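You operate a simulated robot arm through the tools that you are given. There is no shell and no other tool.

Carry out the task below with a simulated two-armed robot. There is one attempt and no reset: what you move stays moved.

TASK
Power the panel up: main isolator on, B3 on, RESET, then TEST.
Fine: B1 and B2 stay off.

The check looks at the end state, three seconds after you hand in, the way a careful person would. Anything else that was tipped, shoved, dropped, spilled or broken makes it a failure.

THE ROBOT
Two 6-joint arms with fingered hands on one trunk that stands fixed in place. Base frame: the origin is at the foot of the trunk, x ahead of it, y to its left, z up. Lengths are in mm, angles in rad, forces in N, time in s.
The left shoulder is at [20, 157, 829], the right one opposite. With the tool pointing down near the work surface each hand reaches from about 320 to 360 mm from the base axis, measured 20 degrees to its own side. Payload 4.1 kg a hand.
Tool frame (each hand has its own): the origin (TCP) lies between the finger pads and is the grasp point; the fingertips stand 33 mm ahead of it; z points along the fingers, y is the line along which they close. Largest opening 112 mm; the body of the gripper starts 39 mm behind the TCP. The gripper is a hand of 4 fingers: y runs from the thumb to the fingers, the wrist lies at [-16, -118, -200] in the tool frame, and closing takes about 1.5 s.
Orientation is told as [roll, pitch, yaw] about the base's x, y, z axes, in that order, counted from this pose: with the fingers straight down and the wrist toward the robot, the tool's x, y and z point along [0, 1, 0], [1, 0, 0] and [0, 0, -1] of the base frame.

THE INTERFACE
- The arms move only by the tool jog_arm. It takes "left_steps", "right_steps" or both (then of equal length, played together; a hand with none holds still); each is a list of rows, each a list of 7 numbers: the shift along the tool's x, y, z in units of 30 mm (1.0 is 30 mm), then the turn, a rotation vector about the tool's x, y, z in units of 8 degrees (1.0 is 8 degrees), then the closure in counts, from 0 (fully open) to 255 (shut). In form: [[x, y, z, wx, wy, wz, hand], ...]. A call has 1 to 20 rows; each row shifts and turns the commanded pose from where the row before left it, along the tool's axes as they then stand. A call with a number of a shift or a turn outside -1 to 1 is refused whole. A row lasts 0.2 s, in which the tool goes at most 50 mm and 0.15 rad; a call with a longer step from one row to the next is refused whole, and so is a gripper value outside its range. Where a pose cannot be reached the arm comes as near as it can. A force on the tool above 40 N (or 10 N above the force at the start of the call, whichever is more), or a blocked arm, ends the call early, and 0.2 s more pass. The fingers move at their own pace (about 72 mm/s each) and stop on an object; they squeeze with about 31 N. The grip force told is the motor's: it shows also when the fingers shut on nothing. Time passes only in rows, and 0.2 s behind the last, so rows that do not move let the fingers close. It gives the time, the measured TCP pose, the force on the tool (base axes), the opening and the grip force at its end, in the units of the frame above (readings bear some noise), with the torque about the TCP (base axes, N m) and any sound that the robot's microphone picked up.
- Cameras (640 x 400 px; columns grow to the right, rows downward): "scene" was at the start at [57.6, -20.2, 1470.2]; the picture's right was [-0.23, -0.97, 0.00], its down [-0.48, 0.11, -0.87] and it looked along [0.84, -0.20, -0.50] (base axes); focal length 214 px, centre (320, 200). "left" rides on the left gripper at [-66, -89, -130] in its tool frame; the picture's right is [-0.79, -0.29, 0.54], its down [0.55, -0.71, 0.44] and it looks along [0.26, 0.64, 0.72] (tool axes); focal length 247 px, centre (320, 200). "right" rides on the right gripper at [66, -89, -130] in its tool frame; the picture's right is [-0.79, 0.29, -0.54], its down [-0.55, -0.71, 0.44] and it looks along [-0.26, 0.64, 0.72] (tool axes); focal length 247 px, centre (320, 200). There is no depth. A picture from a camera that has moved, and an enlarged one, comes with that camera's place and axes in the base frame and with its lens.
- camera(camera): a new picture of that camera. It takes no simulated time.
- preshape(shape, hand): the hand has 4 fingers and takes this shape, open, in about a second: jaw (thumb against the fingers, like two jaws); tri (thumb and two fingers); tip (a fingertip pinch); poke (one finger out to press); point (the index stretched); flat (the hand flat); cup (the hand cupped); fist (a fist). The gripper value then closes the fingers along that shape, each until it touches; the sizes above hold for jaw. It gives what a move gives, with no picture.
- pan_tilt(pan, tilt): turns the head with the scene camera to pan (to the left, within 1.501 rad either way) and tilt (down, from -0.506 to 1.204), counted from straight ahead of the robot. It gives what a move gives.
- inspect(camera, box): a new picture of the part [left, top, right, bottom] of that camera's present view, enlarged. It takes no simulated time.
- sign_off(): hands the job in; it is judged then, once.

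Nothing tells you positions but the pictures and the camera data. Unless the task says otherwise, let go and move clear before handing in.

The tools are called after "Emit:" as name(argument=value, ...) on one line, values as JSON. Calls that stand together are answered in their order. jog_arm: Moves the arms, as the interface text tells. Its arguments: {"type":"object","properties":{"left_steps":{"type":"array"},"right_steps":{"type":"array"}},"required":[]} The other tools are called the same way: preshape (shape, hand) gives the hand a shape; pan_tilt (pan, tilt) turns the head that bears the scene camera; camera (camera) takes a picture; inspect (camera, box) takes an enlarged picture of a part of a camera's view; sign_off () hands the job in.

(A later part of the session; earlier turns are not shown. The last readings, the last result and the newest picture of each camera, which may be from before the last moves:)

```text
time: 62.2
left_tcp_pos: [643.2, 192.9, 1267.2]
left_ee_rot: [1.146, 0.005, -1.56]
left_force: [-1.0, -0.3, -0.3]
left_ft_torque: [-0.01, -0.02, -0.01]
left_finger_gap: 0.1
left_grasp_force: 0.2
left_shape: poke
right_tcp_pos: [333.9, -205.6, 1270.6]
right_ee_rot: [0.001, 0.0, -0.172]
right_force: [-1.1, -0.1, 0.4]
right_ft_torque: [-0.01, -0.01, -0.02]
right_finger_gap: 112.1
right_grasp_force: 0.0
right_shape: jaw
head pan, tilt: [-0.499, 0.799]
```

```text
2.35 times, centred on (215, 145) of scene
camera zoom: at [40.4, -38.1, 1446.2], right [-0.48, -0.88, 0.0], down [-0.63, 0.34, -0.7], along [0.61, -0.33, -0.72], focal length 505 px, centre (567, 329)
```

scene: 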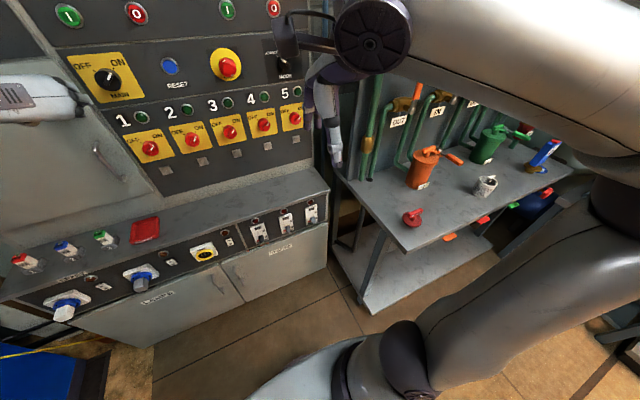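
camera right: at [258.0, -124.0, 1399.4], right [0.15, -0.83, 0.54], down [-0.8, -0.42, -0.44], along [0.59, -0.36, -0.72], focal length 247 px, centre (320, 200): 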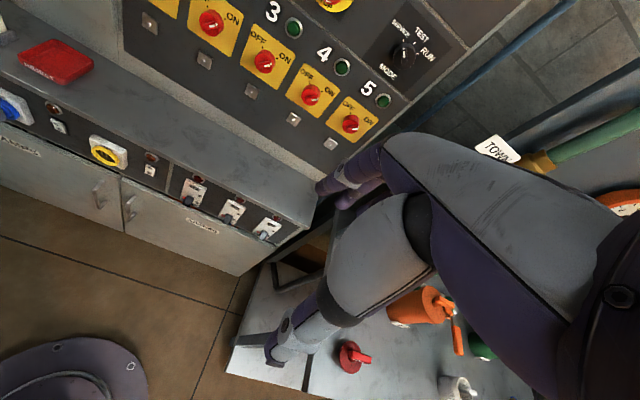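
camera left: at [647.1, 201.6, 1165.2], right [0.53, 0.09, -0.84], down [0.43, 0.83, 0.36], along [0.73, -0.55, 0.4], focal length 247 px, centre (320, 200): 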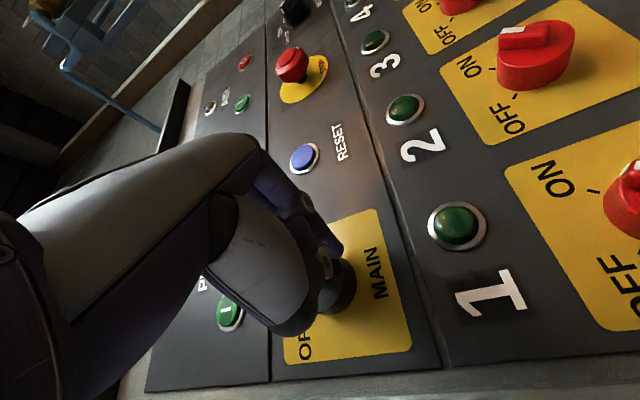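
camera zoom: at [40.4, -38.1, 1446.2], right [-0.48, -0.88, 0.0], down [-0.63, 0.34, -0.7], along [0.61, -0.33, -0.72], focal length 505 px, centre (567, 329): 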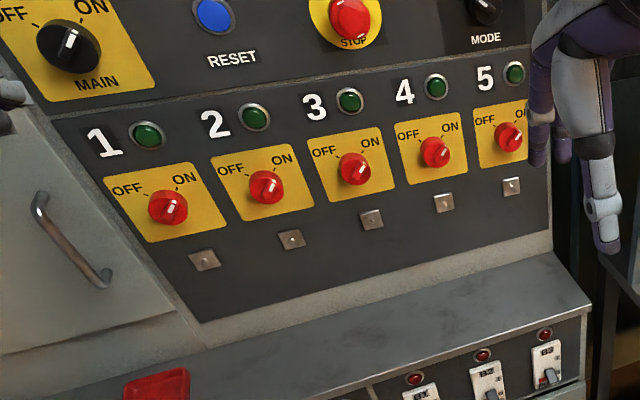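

The table's left edge is around y≈−570, clear of B3 at y≈−315. I'll set the right arm up as the mirror image of the left: lower it first, yaw 90°, then pitch up to point at the breakers.

Emit:
jog_arm(right_steps=[[0, 0.35, 1, 0, 0, 0, 0], [0, 0.35, 1, 0, 0, 0, 0], [0, 0.35, 1, 0, 0, 0, 0], [0, 0.35, 1, 0, 0, 0, 0], [0, 0.35, 1, 0, 0, 0, 0], [0, 0.35, 1, 0, 0, 0, 0], [0, 0.35, 1, 0, 0, 0, 0], [0, 0.35, 1, 0, 0, 0, 0]])

Emit:
jog_arm(right_steps=[[0, 0, 0, 0, 0, -0.96, 0], [0, 0, 0, 0, 0, -0.96, 0], [0, 0, 0, 0, 0, -0.96, 0], [0, 0, 0, 0, 0, -0.96, 0], [0, 0, 0, 0, 0, -0.96, 0], [0, 0, 0, 0, 0, -0.96, 0], [0, 0, 0, 0, 0, -0.96, 0], [0, 0, 0, 0, 0, -0.96, 0], [0, 0, 0, 0, 0, -0.96, 0], [0, 0, 0, 0, 0, -0.96, 0], [0, 0, 0, 0, 0, -0.96, 0], [0, 0, 0, 0, 0, -0.96, 0], [0, 0, 0, 0, 0, -0.96, 0]])

Emit:
camera(camera="scene")

```text
time: 64.0
left_tcp_pos: [642.6, 191.1, 1267.9]
left_ee_rot: [1.146, 0.005, -1.559]
left_force: [-0.4, -0.2, 0.1]
left_ft_torque: [-0.03, 0.01, 0.0]
left_finger_gap: 0.2
left_grasp_force: 0.0
left_shape: poke
right_tcp_pos: [416.6, -219.6, 1028.8]
right_ee_rot: [0.0, 0.0, -0.172]
right_force: [-0.2, 0.3, 0.5]
right_ft_torque: [0.06, -0.05, 0.01]
right_finger_gap: 111.8
right_grasp_force: 0.0
right_shape: jaw
head pan, tilt: [-0.499, 0.799]
```

```text
time: 66.8
left_tcp_pos: [642.9, 191.3, 1267.1]
left_ee_rot: [1.146, 0.004, -1.562]
left_force: [-1.0, 0.0, 1.7]
left_ft_torque: [0.02, -0.01, -0.01]
left_finger_gap: 0.0
left_grasp_force: 0.1
left_shape: poke
right_tcp_pos: [416.5, -219.5, 1030.2]
right_ee_rot: [-0.001, 0.001, 1.571]
right_force: [-0.9, 0.2, 0.1]
right_ft_torque: [0.0, 0.0, 0.01]
right_finger_gap: 111.9
right_grasp_force: 0.0
right_shape: jaw
head pan, tilt: [-0.499, 0.799]
```

```text
taken
```

scene: 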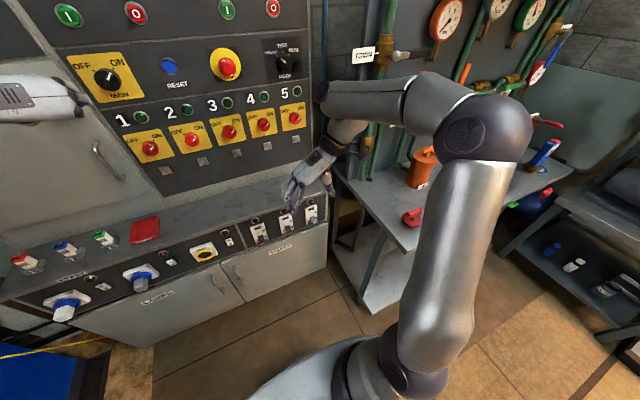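

The right arm is tracking exactly. I lower it towards the breakers, well out from the panel, then pitch the hand up to level.

Emit:
jog_arm(right_steps=[[-0.3, -0.48, 0.857, 0, 0, 0, 0], [-0.3, -0.48, 0.857, 0, 0, 0, 0], [-0.3, -0.48, 0.857, 0, 0, 0, 0], [-0.3, -0.48, 0.857, 0, 0, 0, 0], [-0.3, -0.48, 0.857, 0, 0, 0, 0], [-0.3, -0.48, 0.857, 0, 0, 0, 0], [-0.3, -0.48, 0.857, 0, 0, 0, 0]])

Emit:
jog_arm(right_steps=[[-0.1, 0, 0, 0, -0.94, 0, 0], [-0.1, 0, 0, 0, -0.94, 0, 0], [-0.1, 0, 0, 0, -0.94, 0, 0], [-0.1, 0, 0, 0, -0.94, 0, 0], [-0.1, 0, 0, 0, -0.94, 0, 0], [-0.1, 0, 0, 0, -0.94, 0, 0]])

Emit:
camera(camera="scene")

```text
time: 68.4
left_tcp_pos: [642.5, 191.8, 1268.0]
left_ee_rot: [1.146, 0.005, -1.559]
left_force: [-0.5, 0.2, 0.3]
left_ft_torque: [-0.05, 0.0, -0.02]
left_finger_gap: 0.2
left_grasp_force: 0.0
left_shape: poke
right_tcp_pos: [481.2, -321.4, 849.5]
right_ee_rot: [0.0, -0.001, 1.57]
right_force: [0.6, 0.3, 0.2]
right_ft_torque: [-0.04, 0.01, 0.02]
right_finger_gap: 111.8
right_grasp_force: 0.0
right_shape: jaw
head pan, tilt: [-0.499, 0.799]
```

```text
time: 69.8
left_tcp_pos: [643.4, 192.6, 1266.7]
left_ee_rot: [1.148, 0.004, -1.561]
left_force: [-0.2, 1.0, -0.2]
left_ft_torque: [-0.03, 0.02, 0.01]
left_finger_gap: 0.0
left_grasp_force: 0.1
left_shape: poke
right_tcp_pos: [505.1, -323.4, 867.5]
right_ee_rot: [-0.713, 0.003, 1.568]
right_force: [-0.2, 1.1, 0.4]
right_ft_torque: [-0.01, 0.0, 0.02]
right_finger_gap: 111.8
right_grasp_force: 0.1
right_shape: jaw
right hand out of reach, approached as far as the arm can: row 6
head pan, tilt: [-0.499, 0.799]
```

```text
taken
```

scene: 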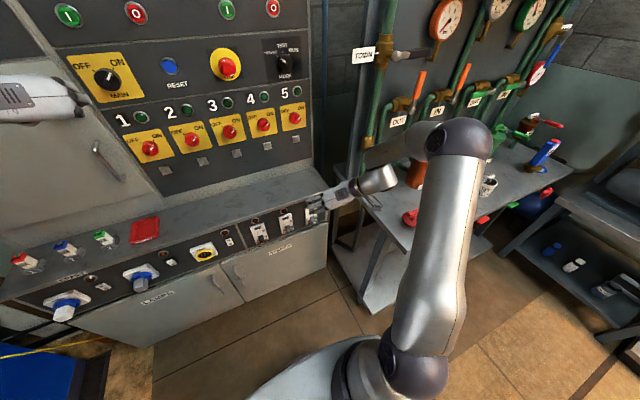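

The right wrist stopped at about 49° below level in this folded posture. I reach further forward and lower, where it should free up, and retry.

Emit:
jog_arm(right_steps=[[0.2, 0.1, 0.9, 0, 0, 0, 0], [0.2, 0.1, 0.9, 0, 0, 0, 0], [0.2, 0.1, 0.9, 0, 0, 0, 0]])

Emit:
jog_arm(right_steps=[[0, 0, 0, 0, -0.7, 0, 0], [0, 0, 0, 0, -0.7, 0, 0], [0, 0, 0, 0, -0.7, 0, 0]])

Emit:
camera(camera="right")

```text
time: 70.6
left_tcp_pos: [642.8, 192.0, 1267.8]
left_ee_rot: [1.147, 0.006, -1.56]
left_force: [-0.6, -0.4, 0.3]
left_ft_torque: [0.01, 0.02, -0.03]
left_finger_gap: 0.0
left_grasp_force: 0.1
left_shape: poke
right_tcp_pos: [560.8, -318.4, 810.7]
right_ee_rot: [-0.705, 0.0, 1.571]
right_force: [0.5, 0.1, 0.2]
right_ft_torque: [0.0, 0.03, 0.0]
right_finger_gap: 111.7
right_grasp_force: 0.3
right_shape: jaw
right hand out of reach, approached as far as the arm can: row 1, 2, 3
head pan, tilt: [-0.499, 0.799]
```

```text
time: 71.4
left_tcp_pos: [642.5, 191.7, 1268.4]
left_ee_rot: [1.147, 0.007, -1.56]
left_force: [0.9, -0.6, 0.4]
left_ft_torque: [0.01, 0.0, -0.02]
left_finger_gap: 0.1
left_grasp_force: 0.0
left_shape: poke
right_tcp_pos: [560.7, -319.1, 810.4]
right_ee_rot: [-0.706, 0.002, 1.569]
right_force: [-0.2, 0.2, 0.2]
right_ft_torque: [-0.01, -0.01, 0.0]
right_finger_gap: 111.7
right_grasp_force: 0.1
right_shape: jaw
right hand out of reach, approached as far as the arm can: row 1, 2, 3
head pan, tilt: [-0.499, 0.799]
```

```text
taken
camera right: at [427.2, -407.4, 866.1], right [0.25, 0.29, 0.92], down [0.7, -0.71, 0.03], along [0.66, 0.64, -0.38], focal length 247 px, centre (320, 200)
```

right: 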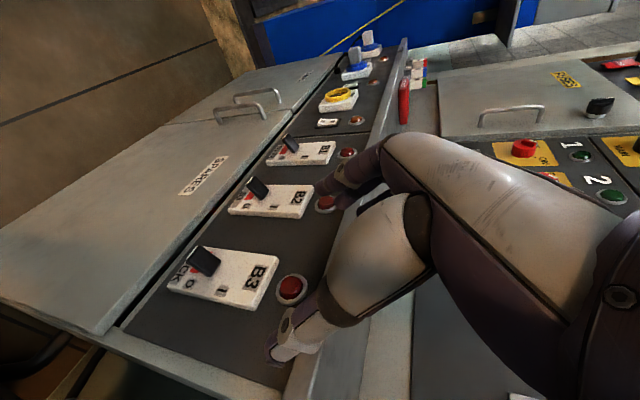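

The wrist is blocked in pitch regardless of position, probably the roll joint. I'll roll back about 25° and see if pitch frees up.

Emit:
jog_arm(right_steps=[[0, 0, 0, 0, 0, 0.9, 0], [0, 0, 0, 0, 0, 0.9, 0], [0, 0, 0, 0, 0, 0.9, 0]])

Emit:
jog_arm(right_steps=[[0, 0, 0, 0, -0.7, 0, 0], [0, 0, 0, 0, -0.7, 0, 0], [0, 0, 0, 0, -0.7, 0, 0]])

```text
time: 72.2
left_tcp_pos: [642.9, 193.2, 1267.6]
left_ee_rot: [1.147, 0.004, -1.56]
left_force: [-0.5, -0.2, -1.1]
left_ft_torque: [-0.03, -0.02, 0.02]
left_finger_gap: 0.1
left_grasp_force: 0.1
left_shape: poke
right_tcp_pos: [579.2, -329.3, 825.1]
right_ee_rot: [-0.662, -0.239, 1.277]
right_force: [0.2, 0.0, -0.6]
right_ft_torque: [0.0, -0.04, -0.01]
right_finger_gap: 111.7
right_grasp_force: 0.0
right_shape: jaw
right hand out of reach, approached as far as the arm can: row 1, 2, 3
head pan, tilt: [-0.499, 0.799]
```

```text
time: 73.0
left_tcp_pos: [643.1, 192.5, 1268.2]
left_ee_rot: [1.147, 0.005, -1.56]
left_force: [0.4, 0.5, 0.3]
left_ft_torque: [-0.05, 0.02, 0.0]
left_finger_gap: 0.0
left_grasp_force: 0.2
left_shape: poke
right_tcp_pos: [672.5, -386.7, 901.8]
right_ee_rot: [-0.943, -0.239, 1.281]
right_force: [0.2, -0.4, 1.0]
right_ft_torque: [0.01, -0.02, 0.01]
right_finger_gap: 111.7
right_grasp_force: 0.2
right_shape: jaw
right hand out of reach, approached as far as the arm can: row 1, 2, 3
head pan, tilt: [-0.499, 0.799]
```

B3 sits too close for the right wrist (table in the way), but the left arm can reach it palm-to-panel with its finger pointing straight forward. I park the right hand back and bring the left back to fingers-down, then lower it.

Emit:
jog_arm(left_steps=[[-0.9, 0, 0, 0, -0.94, 0, 0], [-0.9, 0, 0, 0, -0.94, 0, 0], [-0.9, 0, 0, 0, -0.94, 0, 0], [-0.9, 0, 0, 0, -0.94, 0, 0], [-0.9, 0, 0, 0, -0.94, 0, 0], [-0.9, 0, 0, 0, -0.94, 0, 0], [-0.9, 0, 0, 0, -0.94, 0, 0], [-0.9, 0, 0, 0, -0.94, 0, 0]])

Emit:
jog_arm(right_steps=[[0, 0, -0.5, 0, 0.7, 0, 0], [0, 0, -0.5, 0, 0.7, 0, 0], [0, 0, -0.8, 0, 0.7, 0, 0], [0, 0, -0.8, 0, 0.7, 0, 0], [0.8, 0, -0.8, 0, 0.7, 0, 0], [0.8, 0, -0.5, 0, 0.7, 0, 0], [0.8, 0, 0, 0, 0.7, 0, 0], [0.8, 0, 0, 0, 0.7, 0, 0]])

Emit:
camera(camera="scene")

```text
time: 74.8
left_tcp_pos: [482.8, 192.3, 1136.2]
left_ee_rot: [0.094, 0.005, -1.56]
left_force: [-0.5, -0.6, 0.7]
left_ft_torque: [-0.02, 0.0, -0.02]
left_finger_gap: 0.2
left_grasp_force: 0.0
left_shape: poke
right_tcp_pos: [671.6, -387.4, 900.4]
right_ee_rot: [-0.943, -0.236, 1.282]
right_force: [-0.4, 0.1, 0.3]
right_ft_torque: [0.0, -0.02, -0.04]
right_finger_gap: 111.9
right_grasp_force: 0.1
right_shape: jaw
head pan, tilt: [-0.499, 0.799]
```

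```text
time: 76.6
left_tcp_pos: [484.2, 192.5, 1136.2]
left_ee_rot: [0.094, 0.005, -1.561]
left_force: [-0.1, 0.0, 0.0]
left_ft_torque: [0.0, 0.04, 0.01]
left_finger_gap: 0.0
left_grasp_force: 0.0
left_shape: poke
right_tcp_pos: [514.0, -350.3, 947.8]
right_ee_rot: [-0.18, -0.241, 1.277]
right_force: [-0.8, 0.0, -1.1]
right_ft_torque: [0.02, -0.02, 0.01]
right_finger_gap: 112.0
right_grasp_force: 0.1
right_shape: jaw
head pan, tilt: [-0.499, 0.799]
```

```text
taken
```

scene: 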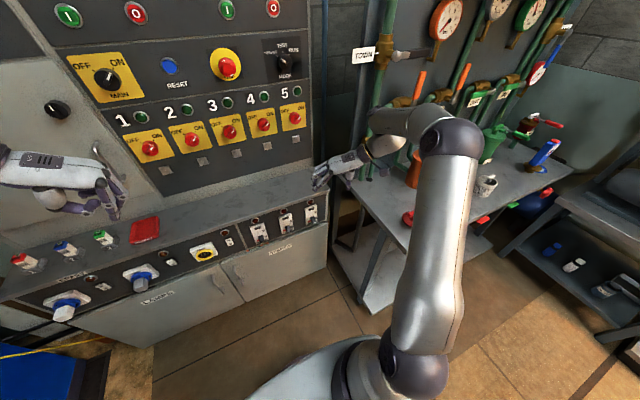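

Emit:
jog_arm(left_steps=[[0, 0.9, 0.9, 0, 0, 0, 0], [0, 0.9, 0.9, 0, 0, 0, 0], [0, 0.9, 0.9, 0, 0, 0, 0], [0, 0.9, 0.9, 0, 0, 0, 0], [0, 0.9, 0.9, 0, 0, 0, 0], [0, 0.9, 0.9, 0, 0, 0, 0], [0, 0.9, 0.9, 0, 0, 0, 0], [0, 0.9, 0.9, 0, 0, 0, 0], [0, 0.9, 0.9, 0, 0, 0, 0]])

Emit:
jog_arm(right_steps=[[0.9, 0, -1, 0, 0, 0, 0], [0.9, 0, -1, 0, 0, 0, 0], [0.9, 0, -1, 0, 0, 0, 0]])

Emit:
camera(camera="scene")

```text
time: 78.6
left_tcp_pos: [510.9, -50.6, 893.4]
left_ee_rot: [0.097, 0.002, -1.56]
left_force: [0.3, 0.2, 0.5]
left_ft_torque: [0.02, -0.05, 0.01]
left_finger_gap: 0.0
left_grasp_force: 0.0
left_shape: poke
right_tcp_pos: [514.1, -349.9, 949.7]
right_ee_rot: [-0.181, -0.239, 1.278]
right_force: [1.1, 0.4, -0.5]
right_ft_torque: [-0.05, 0.01, -0.02]
right_finger_gap: 111.6
right_grasp_force: 0.1
right_shape: jaw
head pan, tilt: [-0.499, 0.799]
```

```text
time: 79.4
left_tcp_pos: [510.7, -52.0, 893.3]
left_ee_rot: [0.096, 0.006, -1.56]
left_force: [1.0, -0.4, -0.6]
left_ft_torque: [0.0, -0.02, 0.0]
left_finger_gap: 0.0
left_grasp_force: 0.0
left_shape: poke
right_tcp_pos: [417.2, -340.6, 1019.8]
right_ee_rot: [-0.18, -0.241, 1.279]
right_force: [1.3, -0.5, 0.6]
right_ft_torque: [0.03, 0.03, -0.01]
right_finger_gap: 111.8
right_grasp_force: 0.0
right_shape: jaw
head pan, tilt: [-0.499, 0.799]
```

```text
taken
```

scene: 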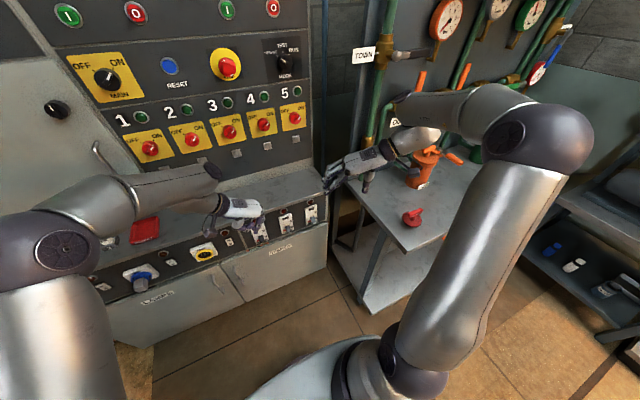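

Left arm tracks well here. I lower it in front of the sill and rotate to the palm-to-panel attitude with the finger pointing forward.

Emit:
jog_arm(left_steps=[[-0.15, 0.83, 0.96, 0, 0, 0, 0], [-0.15, 0.83, 0.96, 0, 0, 0, 0], [-0.15, 0.83, 0.96, 0, 0, 0, 0], [-0.15, 0.83, 0.96, 0, 0, 0, 0], [-0.15, 0.83, 0.96, 0, 0, 0, 0], [-0.15, 0.83, 0.96, 0, 0, 0, 0]])

Emit:
jog_arm(left_steps=[[0, 0, 0, -0.516, 0.8, 0.084, 0], [0, 0, 0, -0.516, 0.8, 0.084, 0], [0, 0, 0, -0.516, 0.8, 0.084, 0], [0, 0, 0, -0.516, 0.8, 0.084, 0], [0, 0, 0, -0.516, 0.8, 0.084, 0], [0, 0, 0, -0.516, 0.8, 0.084, 0], [0, 0, 0, -0.516, 0.8, 0.084, 0]])

Emit:
camera(camera="scene")

```text
time: 80.8
left_tcp_pos: [502.9, -199.0, 716.6]
left_ee_rot: [0.098, 0.004, -1.56]
left_force: [1.3, 0.4, -0.3]
left_ft_torque: [-0.02, -0.02, 0.01]
left_finger_gap: 0.0
left_grasp_force: 0.1
left_shape: poke
right_tcp_pos: [417.5, -339.2, 1019.4]
right_ee_rot: [-0.181, -0.239, 1.277]
right_force: [0.1, 0.5, -0.4]
right_ft_torque: [0.0, -0.01, -0.04]
right_finger_gap: 111.6
right_grasp_force: 0.0
right_shape: jaw
head pan, tilt: [-0.499, 0.799]
```

```text
time: 82.3
left_tcp_pos: [619.1, -251.5, 744.3]
left_ee_rot: [0.811, -0.359, -1.846]
left_force: [-20.6, 3.2, -4.1]
left_ft_torque: [0.08, 0.37, -0.15]
left_finger_gap: 0.0
left_grasp_force: 0.0
left_shape: poke
left hand out of reach, approached as far as the arm can: row 4, 5, 6, 7
right_tcp_pos: [417.7, -339.4, 1019.6]
right_ee_rot: [-0.181, -0.24, 1.277]
right_force: [0.6, -0.5, -0.7]
right_ft_torque: [-0.01, -0.01, -0.03]
right_finger_gap: 111.6
right_grasp_force: 0.1
right_shape: jaw
head pan, tilt: [-0.499, 0.799]
stopped in row 7 (left hand): the force on the tool passed its limit at 61 N (the readings are from after the stop); the commanded pose is now the measured one
```

```text
taken
```

scene: 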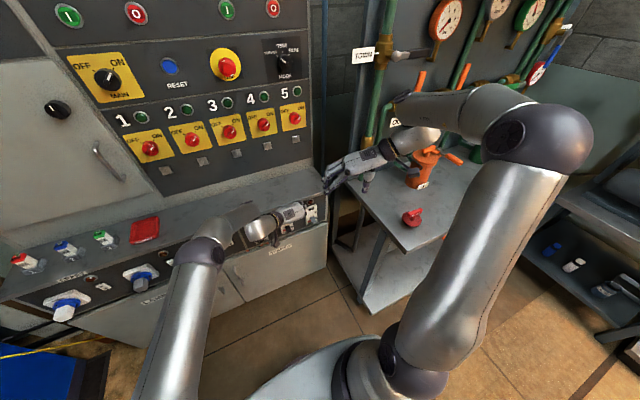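

The hand was pushed outward into the sill — I must stop at the first reach warning in future. I check what it touched before backing off.

Emit:
camera(camera="left")

Emit:
inspect(camera="scene", box=[200, 170, 350, 290])

Emit:
camera(camera="right")

```text
taken
camera left: at [513.8, -119.8, 751.8], right [-0.17, -0.02, -0.99], down [0.86, 0.48, -0.16], along [0.48, -0.88, -0.07], focal length 247 px, centre (320, 200)
```

left: 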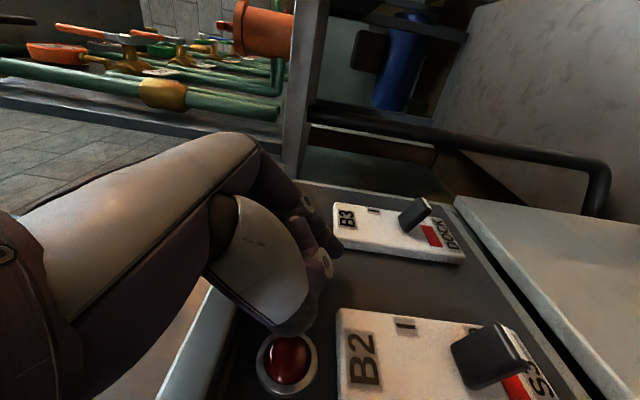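

```text
3.33 times, centred on (275, 230) of scene
camera zoom: at [39.5, -37.9, 1446.2], right [-0.48, -0.88, 0.0], down [-0.63, 0.34, -0.7], along [0.61, -0.33, -0.72], focal length 715 px, centre (470, 100)
```

zoom: 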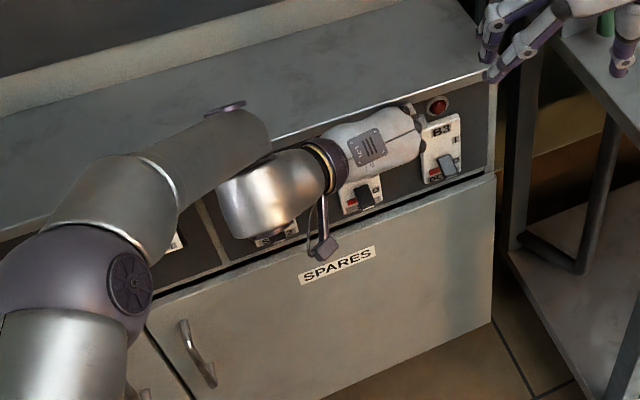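

```text
taken
camera right: at [300.2, -423.3, 1110.9], right [0.69, -0.08, 0.72], down [0.42, -0.77, -0.49], along [0.59, 0.64, -0.49], focal length 247 px, centre (320, 200)
```

right: 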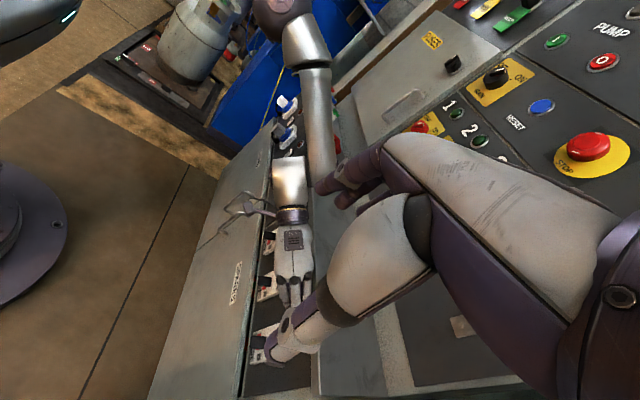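

No switch was disturbed: B2 and B3 levers are still down and the finger only met the blank strip between them. Now I back off, reversing the rotation.

Emit:
jog_arm(left_steps=[[-0.5, 0.17, -0.42, 0.516, -0.8, -0.084, 0], [-0.5, 0.17, -0.42, 0.516, -0.8, -0.084, 0], [-0.6, 0.1, -0.3, 0.516, -0.8, -0.084, 0]])

Emit:
inspect(camera="scene", box=[200, 170, 350, 290])

Emit:
camera(camera="left")

```text
time: 83.1
left_tcp_pos: [564.3, -250.2, 747.9]
left_ee_rot: [0.436, -0.201, -1.682]
left_force: [0.9, 0.3, -0.3]
left_ft_torque: [0.01, 0.0, 0.0]
left_finger_gap: 0.0
left_grasp_force: 0.1
left_shape: poke
right_tcp_pos: [419.8, -339.7, 1019.6]
right_ee_rot: [-0.181, -0.239, 1.278]
right_force: [-0.4, 0.1, -1.3]
right_ft_torque: [-0.01, 0.03, -0.03]
right_finger_gap: 111.8
right_grasp_force: 0.0
right_shape: jaw
head pan, tilt: [-0.499, 0.799]
```

```text
3.33 times, centred on (275, 230) of scene
camera zoom: at [40.5, -37.9, 1446.2], right [-0.48, -0.88, 0.0], down [-0.63, 0.34, -0.7], along [0.61, -0.33, -0.72], focal length 715 px, centre (470, 100)
```

zoom: 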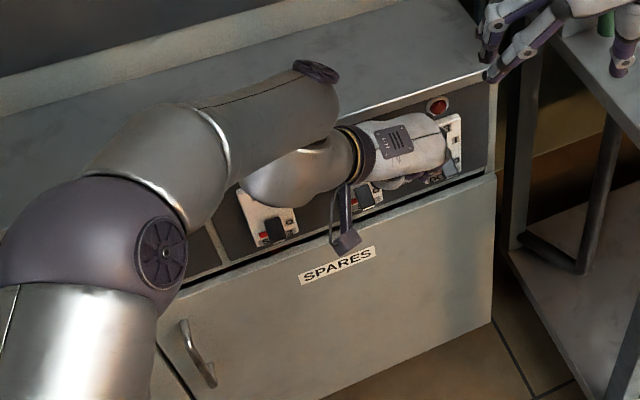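

```text
taken
camera left: at [462.8, -133.8, 817.6], right [-0.47, 0.17, -0.86], down [0.76, 0.58, -0.3], along [0.45, -0.79, -0.4], focal length 247 px, centre (320, 200)
```

left: 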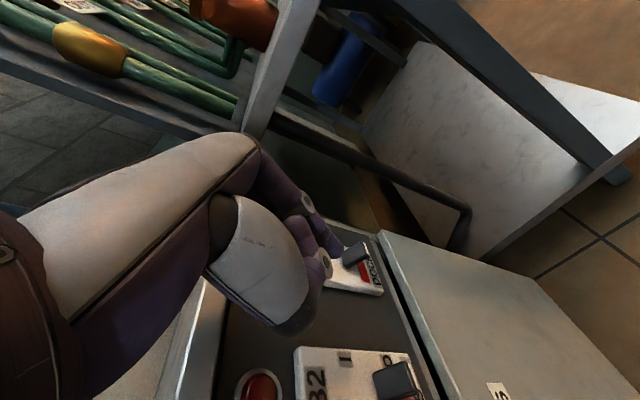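

All three breakers are still down. I return to fingers-down here, keeping well clear of the sill, and then will swing the hand sideways (pointing right), which keeps the wrist within limits.

Emit:
jog_arm(left_steps=[[-0.3, 0, 0, 0.516, -0.8, -0.084, 0], [-0.3, 0, 0, 0.516, -0.8, -0.084, 0], [-0.3, 0, 0, 0.516, -0.8, -0.084, 0], [0, 0, 0, 0, -0.9, 0, 0]])

```text
time: 84.1
left_tcp_pos: [537.8, -250.3, 738.7]
left_ee_rot: [-0.036, -0.005, -1.591]
left_force: [0.7, -0.2, 0.5]
left_ft_torque: [0.0, 0.0, -0.01]
left_finger_gap: 0.1
left_grasp_force: 0.1
left_shape: poke
right_tcp_pos: [417.9, -339.9, 1019.7]
right_ee_rot: [-0.182, -0.237, 1.277]
right_force: [-0.7, -0.4, -0.3]
right_ft_torque: [-0.02, 0.0, -0.01]
right_finger_gap: 111.8
right_grasp_force: 0.1
right_shape: jaw
head pan, tilt: [-0.499, 0.799]
```

Emit:
jog_arm(left_steps=[[0, 0.66, 0.8, 0, 0, 0, 0], [0, 0.66, 0.8, 0, 0, 0, 0], [0, 0.66, 0.8, 0, 0, 0, 0], [0, 0.66, 0.8, 0, 0, 0, 0]])

Emit:
jog_arm(left_steps=[[0, 0, 0, -0.9, 0, 0, 0], [0, 0, 0, -0.9, 0, 0, 0]])

```text
time: 85.1
left_tcp_pos: [505.5, -298.1, 648.5]
left_ee_rot: [-0.036, -0.005, -1.592]
left_force: [0.2, 0.3, 0.2]
left_ft_torque: [-0.04, -0.01, -0.05]
left_finger_gap: 0.0
left_grasp_force: 0.0
left_shape: poke
left hand out of reach, approached as far as the arm can: row 2, 3, 4
right_tcp_pos: [417.3, -340.8, 1019.9]
right_ee_rot: [-0.183, -0.24, 1.277]
right_force: [0.7, 0.5, 0.6]
right_ft_torque: [-0.05, 0.01, 0.0]
right_finger_gap: 111.9
right_grasp_force: 0.1
right_shape: jaw
head pan, tilt: [-0.499, 0.799]
```

```text
time: 85.7
left_tcp_pos: [505.7, -297.6, 648.7]
left_ee_rot: [-0.036, -0.258, -1.584]
left_force: [1.0, -0.4, 0.4]
left_ft_torque: [0.02, 0.0, -0.01]
left_finger_gap: 0.0
left_grasp_force: 0.1
left_shape: poke
right_tcp_pos: [417.8, -339.8, 1020.4]
right_ee_rot: [-0.182, -0.24, 1.279]
right_force: [0.0, -0.5, 1.2]
right_ft_torque: [-0.01, -0.01, -0.02]
right_finger_gap: 112.0
right_grasp_force: 0.0
right_shape: jaw
head pan, tilt: [-0.499, 0.799]
```

Emit:
jog_arm(left_steps=[[0, 0, 0, -0.9, 0, 0, 0], [0, 0, 0, -0.9, 0, 0, 0], [0, 0, 0, -0.9, 0, 0, 0]])

Emit:
camera(camera="scene")

```text
time: 86.5
left_tcp_pos: [506.0, -298.2, 648.0]
left_ee_rot: [-0.042, -0.635, -1.566]
left_force: [0.0, -0.4, -0.2]
left_ft_torque: [0.03, 0.01, 0.03]
left_finger_gap: 0.0
left_grasp_force: 0.1
left_shape: poke
right_tcp_pos: [418.2, -340.6, 1018.7]
right_ee_rot: [-0.182, -0.239, 1.278]
right_force: [0.0, 0.4, -0.3]
right_ft_torque: [0.05, -0.01, 0.01]
right_finger_gap: 111.7
right_grasp_force: 0.2
right_shape: jaw
head pan, tilt: [-0.499, 0.799]
```

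```text
taken
```

scene: 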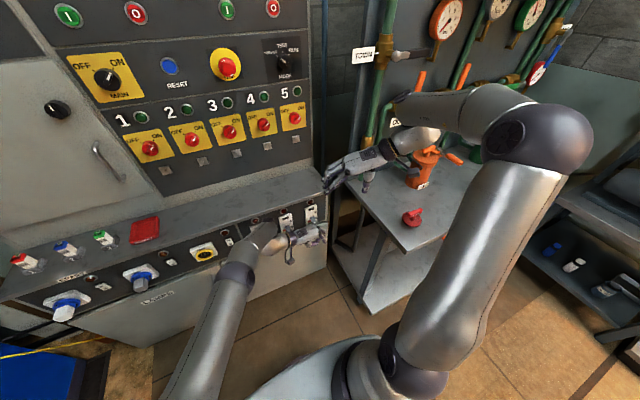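

Emit:
jog_arm(left_steps=[[0, 0, 0, -0.9, 0, 0, 0], [0, 0, 0, -0.9, 0, 0, 0], [0, 0, 0, -0.9, 0, 0, 0]])

Emit:
jog_arm(left_steps=[[0, 0, 0, 0.07, 0.45, 0.77, 0], [0, 0, 0, 0.07, 0.45, 0.77, 0], [0, 0, 0, 0.07, 0.45, 0.77, 0]])

Emit:
camera(camera="left")

```text
time: 87.3
left_tcp_pos: [516.9, -290.2, 678.5]
left_ee_rot: [-0.065, -1.011, -1.537]
left_force: [-0.1, 0.1, 0.5]
left_ft_torque: [0.01, 0.01, 0.0]
left_finger_gap: 0.0
left_grasp_force: 0.0
left_shape: poke
left hand out of reach, approached as far as the arm can: row 3
right_tcp_pos: [416.9, -341.1, 1021.0]
right_ee_rot: [-0.181, -0.238, 1.278]
right_force: [1.0, -0.6, 0.0]
right_ft_torque: [0.03, -0.01, -0.01]
right_finger_gap: 112.0
right_grasp_force: 0.0
right_shape: jaw
head pan, tilt: [-0.499, 0.799]
```

```text
time: 88.1
left_tcp_pos: [516.5, -291.4, 678.0]
left_ee_rot: [0.564, -0.899, -2.07]
left_force: [0.2, -0.2, 0.0]
left_ft_torque: [0.0, 0.01, 0.02]
left_finger_gap: 0.1
left_grasp_force: 0.0
left_shape: poke
right_tcp_pos: [416.9, -338.9, 1019.2]
right_ee_rot: [-0.181, -0.239, 1.278]
right_force: [-0.5, 0.9, -0.5]
right_ft_torque: [0.0, -0.03, 0.02]
right_finger_gap: 111.9
right_grasp_force: 0.1
right_shape: jaw
head pan, tilt: [-0.499, 0.799]
```

```text
taken
camera left: at [462.1, -131.3, 654.4], right [-0.58, -0.26, -0.77], down [0.8, 0.0, -0.6], along [0.16, -0.96, 0.21], focal length 247 px, centre (320, 200)
```

left: 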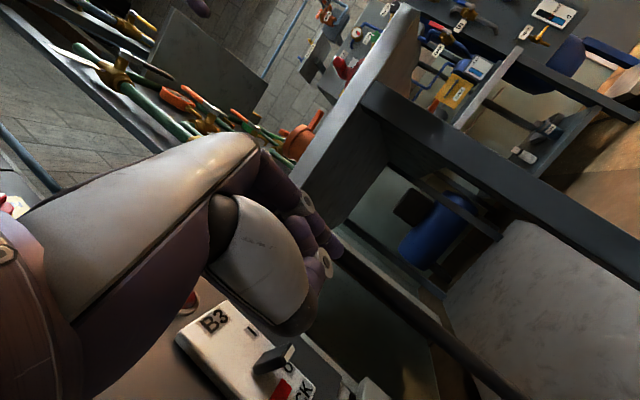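

Rotation about the hand's own axis is free. I continue it to bring the finger from pointing down to pointing forward.

Emit:
jog_arm(left_steps=[[0, 0, 0, 0.07, 0.45, 0.77, 0], [0, 0, 0, 0.07, 0.45, 0.77, 0], [0, 0, 0, 0.07, 0.45, 0.77, 0], [0, 0, 0, 0.07, 0.45, 0.77, 0]])

Emit:
jog_arm(left_steps=[[0, 0, 0, 0.07, 0.45, 0.77, 0], [0, 0, 0, 0.07, 0.45, 0.77, 0], [0, 0, 0, 0.07, 0.45, 0.77, 0], [0, 0, 0, 0.07, 0.45, 0.77, 0]])

Emit:
camera(camera="left")

Emit:
camera(camera="scene")

```text
time: 89.1
left_tcp_pos: [522.7, -294.5, 674.8]
left_ee_rot: [1.057, -0.557, -2.429]
left_force: [-0.1, 0.2, 0.6]
left_ft_torque: [-0.01, -0.03, 0.0]
left_finger_gap: 0.0
left_grasp_force: 0.1
left_shape: poke
left hand out of reach, approached as far as the arm can: row 4
right_tcp_pos: [417.1, -339.8, 1020.3]
right_ee_rot: [-0.182, -0.239, 1.278]
right_force: [-0.1, -0.4, 0.3]
right_ft_torque: [0.01, -0.01, 0.01]
right_finger_gap: 111.7
right_grasp_force: 0.1
right_shape: jaw
head pan, tilt: [-0.499, 0.799]
```

```text
time: 90.1
left_tcp_pos: [536.8, -301.7, 670.1]
left_ee_rot: [1.184, -0.407, -2.491]
left_force: [-1.0, -0.7, 0.8]
left_ft_torque: [-0.03, 0.01, -0.02]
left_finger_gap: 0.0
left_grasp_force: 0.0
left_shape: poke
left hand out of reach, approached as far as the arm can: row 1, 2, 3, 4
right_tcp_pos: [417.7, -340.5, 1020.1]
right_ee_rot: [-0.182, -0.239, 1.278]
right_force: [0.3, -0.1, -0.3]
right_ft_torque: [0.02, -0.02, -0.02]
right_finger_gap: 112.1
right_grasp_force: 0.1
right_shape: jaw
head pan, tilt: [-0.499, 0.799]
```

```text
taken
camera left: at [511.6, -139.2, 623.6], right [0.04, -0.22, -0.97], down [1.0, -0.01, 0.04], along [-0.02, -0.97, 0.22], focal length 247 px, centre (320, 200)
```

left: 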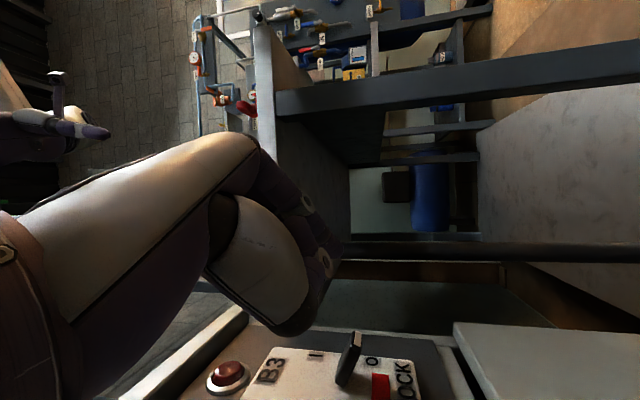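

```text
taken
```

scene: 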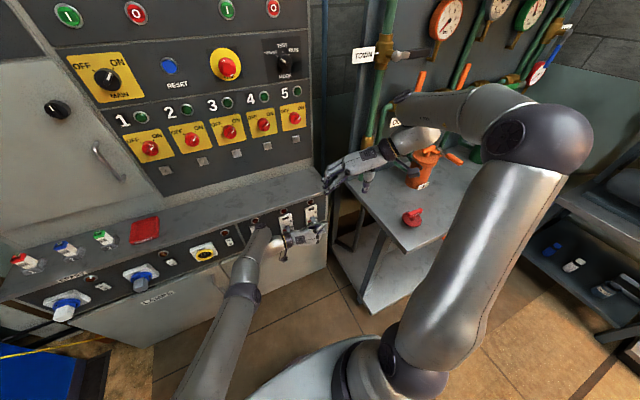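

The left can't get under B3's lever without its wrist hitting the door, but this view gave me the lever precisely: tip ≈(604, −313, 640), base ≈(638, −313, 650). I'll withdraw the left arm the way it came and use the right hand, hanging down with its palm toward the panel.

Emit:
jog_arm(left_steps=[[0, 0, 0, -0.07, -0.45, -0.77, 0], [0, 0, 0, -0.07, -0.45, -0.77, 0], [0, 0, 0, -0.07, -0.45, -0.77, 0], [0, 0, 0, -0.07, -0.45, -0.77, 0], [0, 0, 0, -0.07, -0.45, -0.77, 0], [0, 0, 0, -0.07, -0.45, -0.77, 0], [0, 0, 0, -0.07, -0.45, -0.77, 0], [0, 0, 0, -0.07, -0.45, -0.77, 0]])

Emit:
jog_arm(left_steps=[[-0.2, 0, 0, 0.9, 0, 0, 0], [-0.2, 0, 0, 0.9, 0, 0, 0], [-0.2, 0, 0, 0.9, 0, 0, 0], [-0.2, 0, 0, 0.9, 0, 0, 0], [0, -0.3, -0.3, 0.9, 0, 0, 0], [0, -0.3, -0.3, 0.9, 0, 0, 0], [0, -0.3, -0.3, 0.9, 0, 0, 0], [0, -0.3, -0.3, 0.9, 0, 0, 0]])

```text
time: 91.9
left_tcp_pos: [516.0, -291.8, 676.6]
left_ee_rot: [0.042, -1.004, -1.633]
left_force: [0.2, -0.2, -0.7]
left_ft_torque: [0.01, 0.02, -0.02]
left_finger_gap: 0.0
left_grasp_force: 0.0
left_shape: poke
left hand out of reach, approached as far as the arm can: row 1, 2, 3, 4, 5, 6, 7, 8
right_tcp_pos: [417.8, -341.0, 1019.0]
right_ee_rot: [-0.183, -0.239, 1.279]
right_force: [0.0, 0.4, -0.7]
right_ft_torque: [-0.02, -0.06, 0.04]
right_finger_gap: 111.8
right_grasp_force: 0.1
right_shape: jaw
head pan, tilt: [-0.499, 0.799]
```

```text
time: 93.7
left_tcp_pos: [493.3, -245.3, 699.2]
left_ee_rot: [0.025, 0.0, -1.597]
left_force: [0.0, -1.3, -0.3]
left_ft_torque: [-0.02, 0.02, -0.02]
left_finger_gap: 0.0
left_grasp_force: 0.0
left_shape: poke
right_tcp_pos: [418.4, -339.6, 1019.9]
right_ee_rot: [-0.18, -0.239, 1.278]
right_force: [0.1, 0.1, -0.7]
right_ft_torque: [0.02, 0.0, -0.01]
right_finger_gap: 111.6
right_grasp_force: 0.0
right_shape: jaw
head pan, tilt: [-0.499, 0.799]
```

Emit:
jog_arm(left_steps=[[0, -0.9, -0.9, 0, 0, 0, 0], [0, -0.9, -0.9, 0, 0, 0, 0], [0, -0.9, -0.9, 0, 0, 0, 0], [0, -0.9, -0.9, 0, 0, 0, 0], [0, -0.9, -0.9, 0, 0, 0, 0], [0, -0.9, -0.9, 0, 0, 0, 0], [0, -0.9, -0.9, 0, 0, 0, 0], [0, -0.9, -0.9, 0, 0, 0, 0], [0, -0.9, -0.9, 0, 0, 0, 0], [0, -0.9, -0.9, 0, 0, 0, 0], [0, -0.9, -0.9, 0, 0, 0, 0], [0, -0.9, -0.9, 0, 0, 0, 0], [0, -0.9, -0.9, 0, 0, 0, 0], [0, -0.9, -0.9, 0, 0, 0, 0], [0, -0.9, -0.9, 0, 0, 0, 0]])

Emit:
preshape(hand="right", shape="poke")

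Emit:
camera(camera="scene")

```text
time: 96.9
left_tcp_pos: [493.3, 159.8, 1102.4]
left_ee_rot: [0.024, 0.0, -1.599]
left_force: [0.2, 0.8, 0.3]
left_ft_torque: [0.0, 0.05, -0.04]
left_finger_gap: 0.0
left_grasp_force: 0.0
left_shape: poke
right_tcp_pos: [417.4, -339.5, 1020.3]
right_ee_rot: [-0.181, -0.239, 1.277]
right_force: [0.1, -1.0, 0.3]
right_ft_torque: [0.02, -0.01, 0.04]
right_finger_gap: 111.8
right_grasp_force: 0.0
right_shape: jaw
head pan, tilt: [-0.499, 0.799]
```

```text
time: 97.8
left_tcp_pos: [493.1, 158.6, 1102.8]
left_ee_rot: [0.025, -0.001, -1.598]
left_force: [-0.2, -0.4, -0.3]
left_ft_torque: [-0.03, -0.02, -0.03]
left_finger_gap: 0.0
left_grasp_force: 0.0
left_shape: poke
right_tcp_pos: [417.7, -340.2, 1020.0]
right_ee_rot: [-0.181, -0.239, 1.278]
right_force: [0.8, -0.5, 0.2]
right_ft_torque: [0.0, -0.01, -0.04]
right_finger_gap: 0.0
right_grasp_force: 0.1
right_shape: poke
head pan, tilt: [-0.499, 0.799]
```

```text
taken
```

scene: 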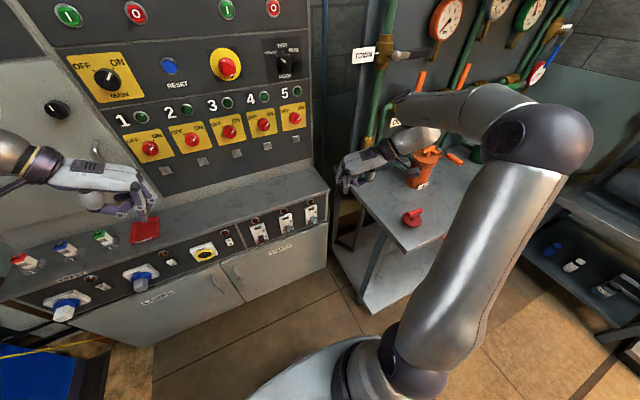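

Left is clear. I lower the right hand a bit and roll it about its own long axis to bring the palm toward the panel.

Emit:
jog_arm(right_steps=[[0.01, -0.12, 0.957, 0, 0, 0, 0], [0.01, -0.12, 0.957, 0, 0, 0, 0], [0.01, -0.12, 0.957, 0, 0, 0, 0], [0.01, -0.12, 0.957, 0, 0, 0, 0], [0.01, -0.12, 0.957, 0, 0, 0, 0]])

Emit:
jog_arm(right_steps=[[0, 0, 0, 0.066, 0.48, 0.815, 0], [0, 0, 0, 0.066, 0.48, 0.815, 0], [0, 0, 0, 0.066, 0.48, 0.815, 0], [0, 0, 0, 0.066, 0.48, 0.815, 0], [0, 0, 0, 0.066, 0.48, 0.815, 0], [0, 0, 0, 0.066, 0.48, 0.815, 0], [0, 0, 0, 0.066, 0.48, 0.815, 0], [0, 0, 0, 0.066, 0.48, 0.815, 0], [0, 0, 0, 0.066, 0.48, 0.815, 0], [0, 0, 0, 0.066, 0.48, 0.815, 0], [0, 0, 0, 0.066, 0.48, 0.815, 0], [0, 0, 0, 0.066, 0.48, 0.815, 0]])

```text
time: 99.0
left_tcp_pos: [492.4, 160.4, 1103.6]
left_ee_rot: [0.024, -0.002, -1.597]
left_force: [-0.5, -0.1, 0.5]
left_ft_torque: [0.0, -0.04, 0.0]
left_finger_gap: 0.1
left_grasp_force: 0.0
left_shape: poke
right_tcp_pos: [446.2, -331.9, 878.2]
right_ee_rot: [-0.182, -0.239, 1.278]
right_force: [-0.9, 0.5, -0.1]
right_ft_torque: [-0.01, -0.01, -0.05]
right_finger_gap: 0.0
right_grasp_force: 0.1
right_shape: poke
head pan, tilt: [-0.499, 0.799]
```

```text
time: 101.6
left_tcp_pos: [492.6, 159.7, 1103.0]
left_ee_rot: [0.025, -0.004, -1.597]
left_force: [0.2, -0.7, 0.6]
left_ft_torque: [-0.02, -0.02, 0.03]
left_finger_gap: 0.1
left_grasp_force: 0.1
left_shape: poke
right_tcp_pos: [446.3, -332.4, 878.1]
right_ee_rot: [0.732, 0.296, 0.047]
right_force: [-0.1, 0.2, 0.6]
right_ft_torque: [-0.03, 0.0, 0.03]
right_finger_gap: 0.1
right_grasp_force: 0.0
right_shape: poke
head pan, tilt: [-0.499, 0.799]
```

Emit:
jog_arm(right_steps=[[0, 0, 0, 0.066, 0.48, 0.815, 0], [0, 0, 0, 0.066, 0.48, 0.815, 0], [0, 0, 0, 0.066, 0.48, 0.815, 0], [0, 0, 0, 0.066, 0.48, 0.815, 0], [0, 0, 0, 0.066, 0.48, 0.815, 0], [0, 0, 0, 0.066, 0.48, 0.815, 0], [0, 0, 0, 0.066, 0.48, 0.815, 0], [0, 0, 0, 0.066, 0.48, 0.815, 0], [0, 0, 0, 0.066, 0.48, 0.815, 0], [0, 0, 0, 0.066, 0.48, 0.815, 0], [0, 0, 0, 0.066, 0.48, 0.815, 0], [0, 0, 0, 0.066, 0.48, 0.815, 0]])

Emit:
camera(camera="scene")

Emit:
camera(camera="right")

```text
time: 104.2
left_tcp_pos: [492.4, 160.2, 1102.3]
left_ee_rot: [0.026, -0.003, -1.597]
left_force: [0.2, 0.1, -0.1]
left_ft_torque: [0.0, 0.02, -0.05]
left_finger_gap: 0.0
left_grasp_force: 0.1
left_shape: poke
right_tcp_pos: [445.5, -331.7, 877.5]
right_ee_rot: [0.18, 1.296, -1.662]
right_force: [0.7, 0.6, 0.6]
right_ft_torque: [0.03, 0.0, -0.03]
right_finger_gap: 0.0
right_grasp_force: 0.0
right_shape: poke
head pan, tilt: [-0.499, 0.799]
```

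```text
taken
```

scene: 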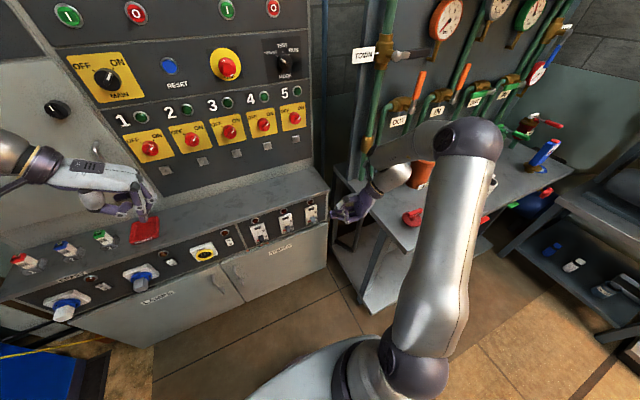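

```text
taken
camera right: at [477.3, -444.7, 1001.0], right [-0.91, -0.37, -0.17], down [-0.4, 0.74, 0.54], along [-0.07, 0.56, -0.82], focal length 247 px, centre (320, 200)
```

right: 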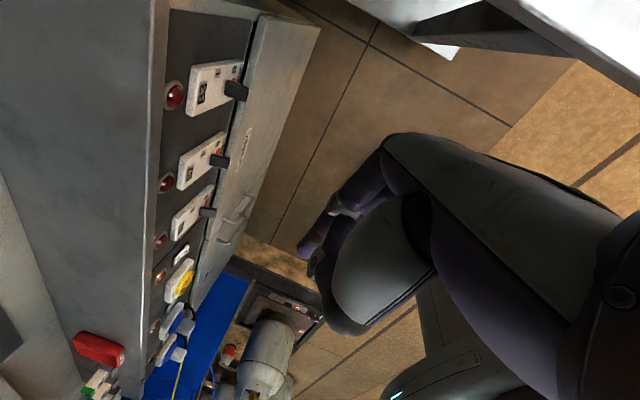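

Emit:
jog_arm(right_steps=[[0, 0, 0, 0.066, 0.48, 0.815, 0], [0, 0, 0, 0.066, 0.48, 0.815, 0], [0, 0, 0, 0.066, 0.48, 0.815, 0], [0, 0, 0, 0.066, 0.48, 0.815, 0], [0, 0, 0, 0.066, 0.48, 0.815, 0]])

Emit:
jog_arm(right_steps=[[0, 0, 0, 0.066, 0.48, 0.815, 0], [0, 0, 0, 0.066, 0.48, 0.815, 0], [0, 0, 0, 0.066, 0.48, 0.815, 0], [0, 0, 0, 0.066, 0.48, 0.815, 0], [0, 0, 0, 0.066, 0.48, 0.815, 0]])

Emit:
camera(camera="right")

Emit:
camera(camera="scene")

```text
time: 105.4
left_tcp_pos: [492.8, 158.8, 1103.9]
left_ee_rot: [0.026, -0.003, -1.597]
left_force: [0.6, 0.4, 0.3]
left_ft_torque: [0.0, -0.01, 0.01]
left_finger_gap: 0.0
left_grasp_force: 0.0
left_shape: poke
right_tcp_pos: [444.5, -331.5, 878.7]
right_ee_rot: [-0.949, 1.06, 3.074]
right_force: [0.6, 0.1, -0.5]
right_ft_torque: [-0.01, -0.01, -0.01]
right_finger_gap: 0.0
right_grasp_force: 0.0
right_shape: poke
head pan, tilt: [-0.499, 0.799]
```

```text
time: 106.6
left_tcp_pos: [493.7, 160.1, 1103.2]
left_ee_rot: [0.027, -0.002, -1.595]
left_force: [0.4, -1.2, -0.2]
left_ft_torque: [0.01, 0.0, -0.01]
left_finger_gap: 0.1
left_grasp_force: 0.0
left_shape: poke
right_tcp_pos: [446.2, -332.0, 877.7]
right_ee_rot: [-1.009, 0.601, 2.549]
right_force: [-0.5, 0.2, 0.5]
right_ft_torque: [0.04, -0.03, 0.0]
right_finger_gap: 0.1
right_grasp_force: 0.1
right_shape: poke
head pan, tilt: [-0.499, 0.799]
```

```text
taken
camera right: at [419.7, -488.2, 939.2], right [-0.66, 0.41, 0.63], down [0.75, 0.3, 0.6], along [0.06, 0.86, -0.5], focal length 247 px, centre (320, 200)
```

right: 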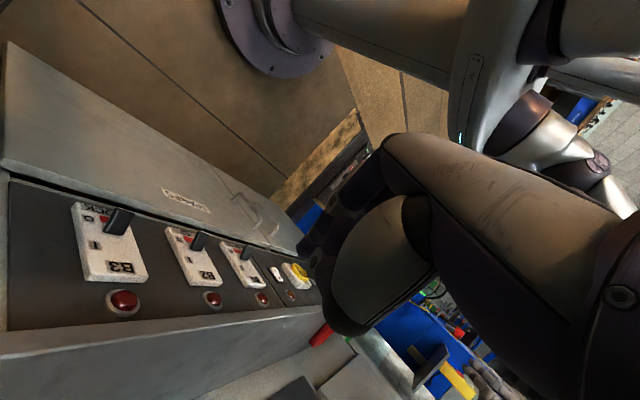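

```text
taken
```

scene: 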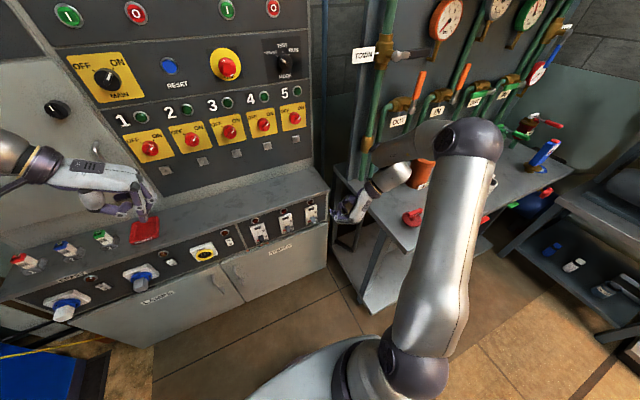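

The right palm now faces the panel with the index finger pointing straight forward (tip ≈(468, −313, 861)). I move forward a little, then descend in stages, watching for reach warnings.

Emit:
jog_arm(right_steps=[[0.115, -0.8, 0.84, 0, 0, 0, 0], [0.115, -0.8, 0.84, 0, 0, 0, 0], [0.756, 0.613, 0.477, 0, 0, 0, 0], [0.756, 0.613, 0.477, 0, 0, 0, 0], [0.756, 0.613, 0.477, 0, 0, 0, 0]])

Emit:
jog_arm(right_steps=[[0.756, 0.613, 0.477, 0, 0, 0, 0], [0.756, 0.613, 0.477, 0, 0, 0, 0]])

Emit:
camera(camera="scene")

Emit:
camera(camera="right")

```text
time: 107.8
left_tcp_pos: [492.4, 158.4, 1103.1]
left_ee_rot: [0.026, -0.001, -1.596]
left_force: [0.3, -0.6, 0.4]
left_ft_torque: [0.0, -0.03, 0.05]
left_finger_gap: 0.0
left_grasp_force: 0.1
left_shape: poke
right_tcp_pos: [515.5, -333.3, 780.8]
right_ee_rot: [-1.011, 0.607, 2.55]
right_force: [-0.7, 0.8, 1.1]
right_ft_torque: [-0.01, -0.01, -0.03]
right_finger_gap: 0.0
right_grasp_force: 0.1
right_shape: poke
head pan, tilt: [-0.499, 0.799]
```

```text
time: 108.3
left_tcp_pos: [493.0, 158.5, 1102.9]
left_ee_rot: [0.027, -0.003, -1.596]
left_force: [0.0, 1.2, 0.9]
left_ft_torque: [-0.08, -0.01, 0.0]
left_finger_gap: 0.0
left_grasp_force: 0.1
left_shape: poke
right_tcp_pos: [522.0, -335.7, 741.8]
right_ee_rot: [-1.013, 0.633, 2.549]
right_force: [2.2, -2.5, 16.2]
right_ft_torque: [-2.47, 0.6, 0.49]
right_finger_gap: 0.0
right_grasp_force: 0.0
right_shape: poke
head pan, tilt: [-0.499, 0.799]
stopped in row 2 (right hand): the force on the tool passed its limit at 145 N (the readings are from after the stop); the commanded pose is now the measured one
```

```text
taken
```

scene: 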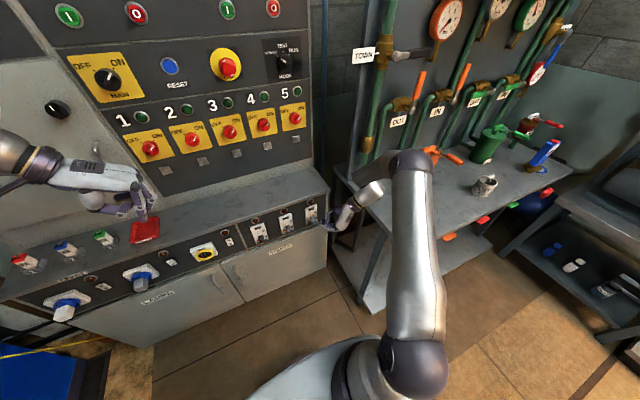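

```text
taken
camera right: at [494.4, -491.2, 804.2], right [-0.68, 0.42, 0.6], down [0.73, 0.31, 0.61], along [0.07, 0.86, -0.51], focal length 247 px, centre (320, 200)
```

right: 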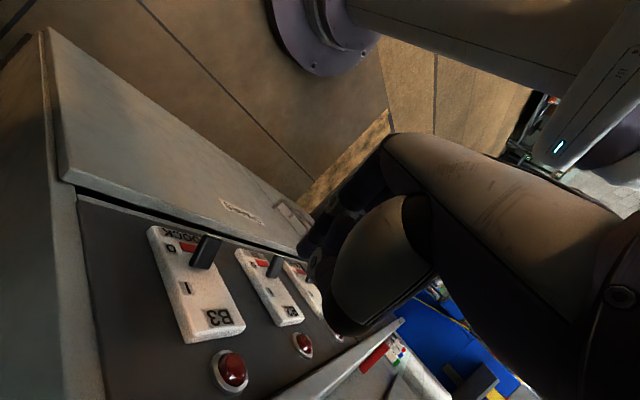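

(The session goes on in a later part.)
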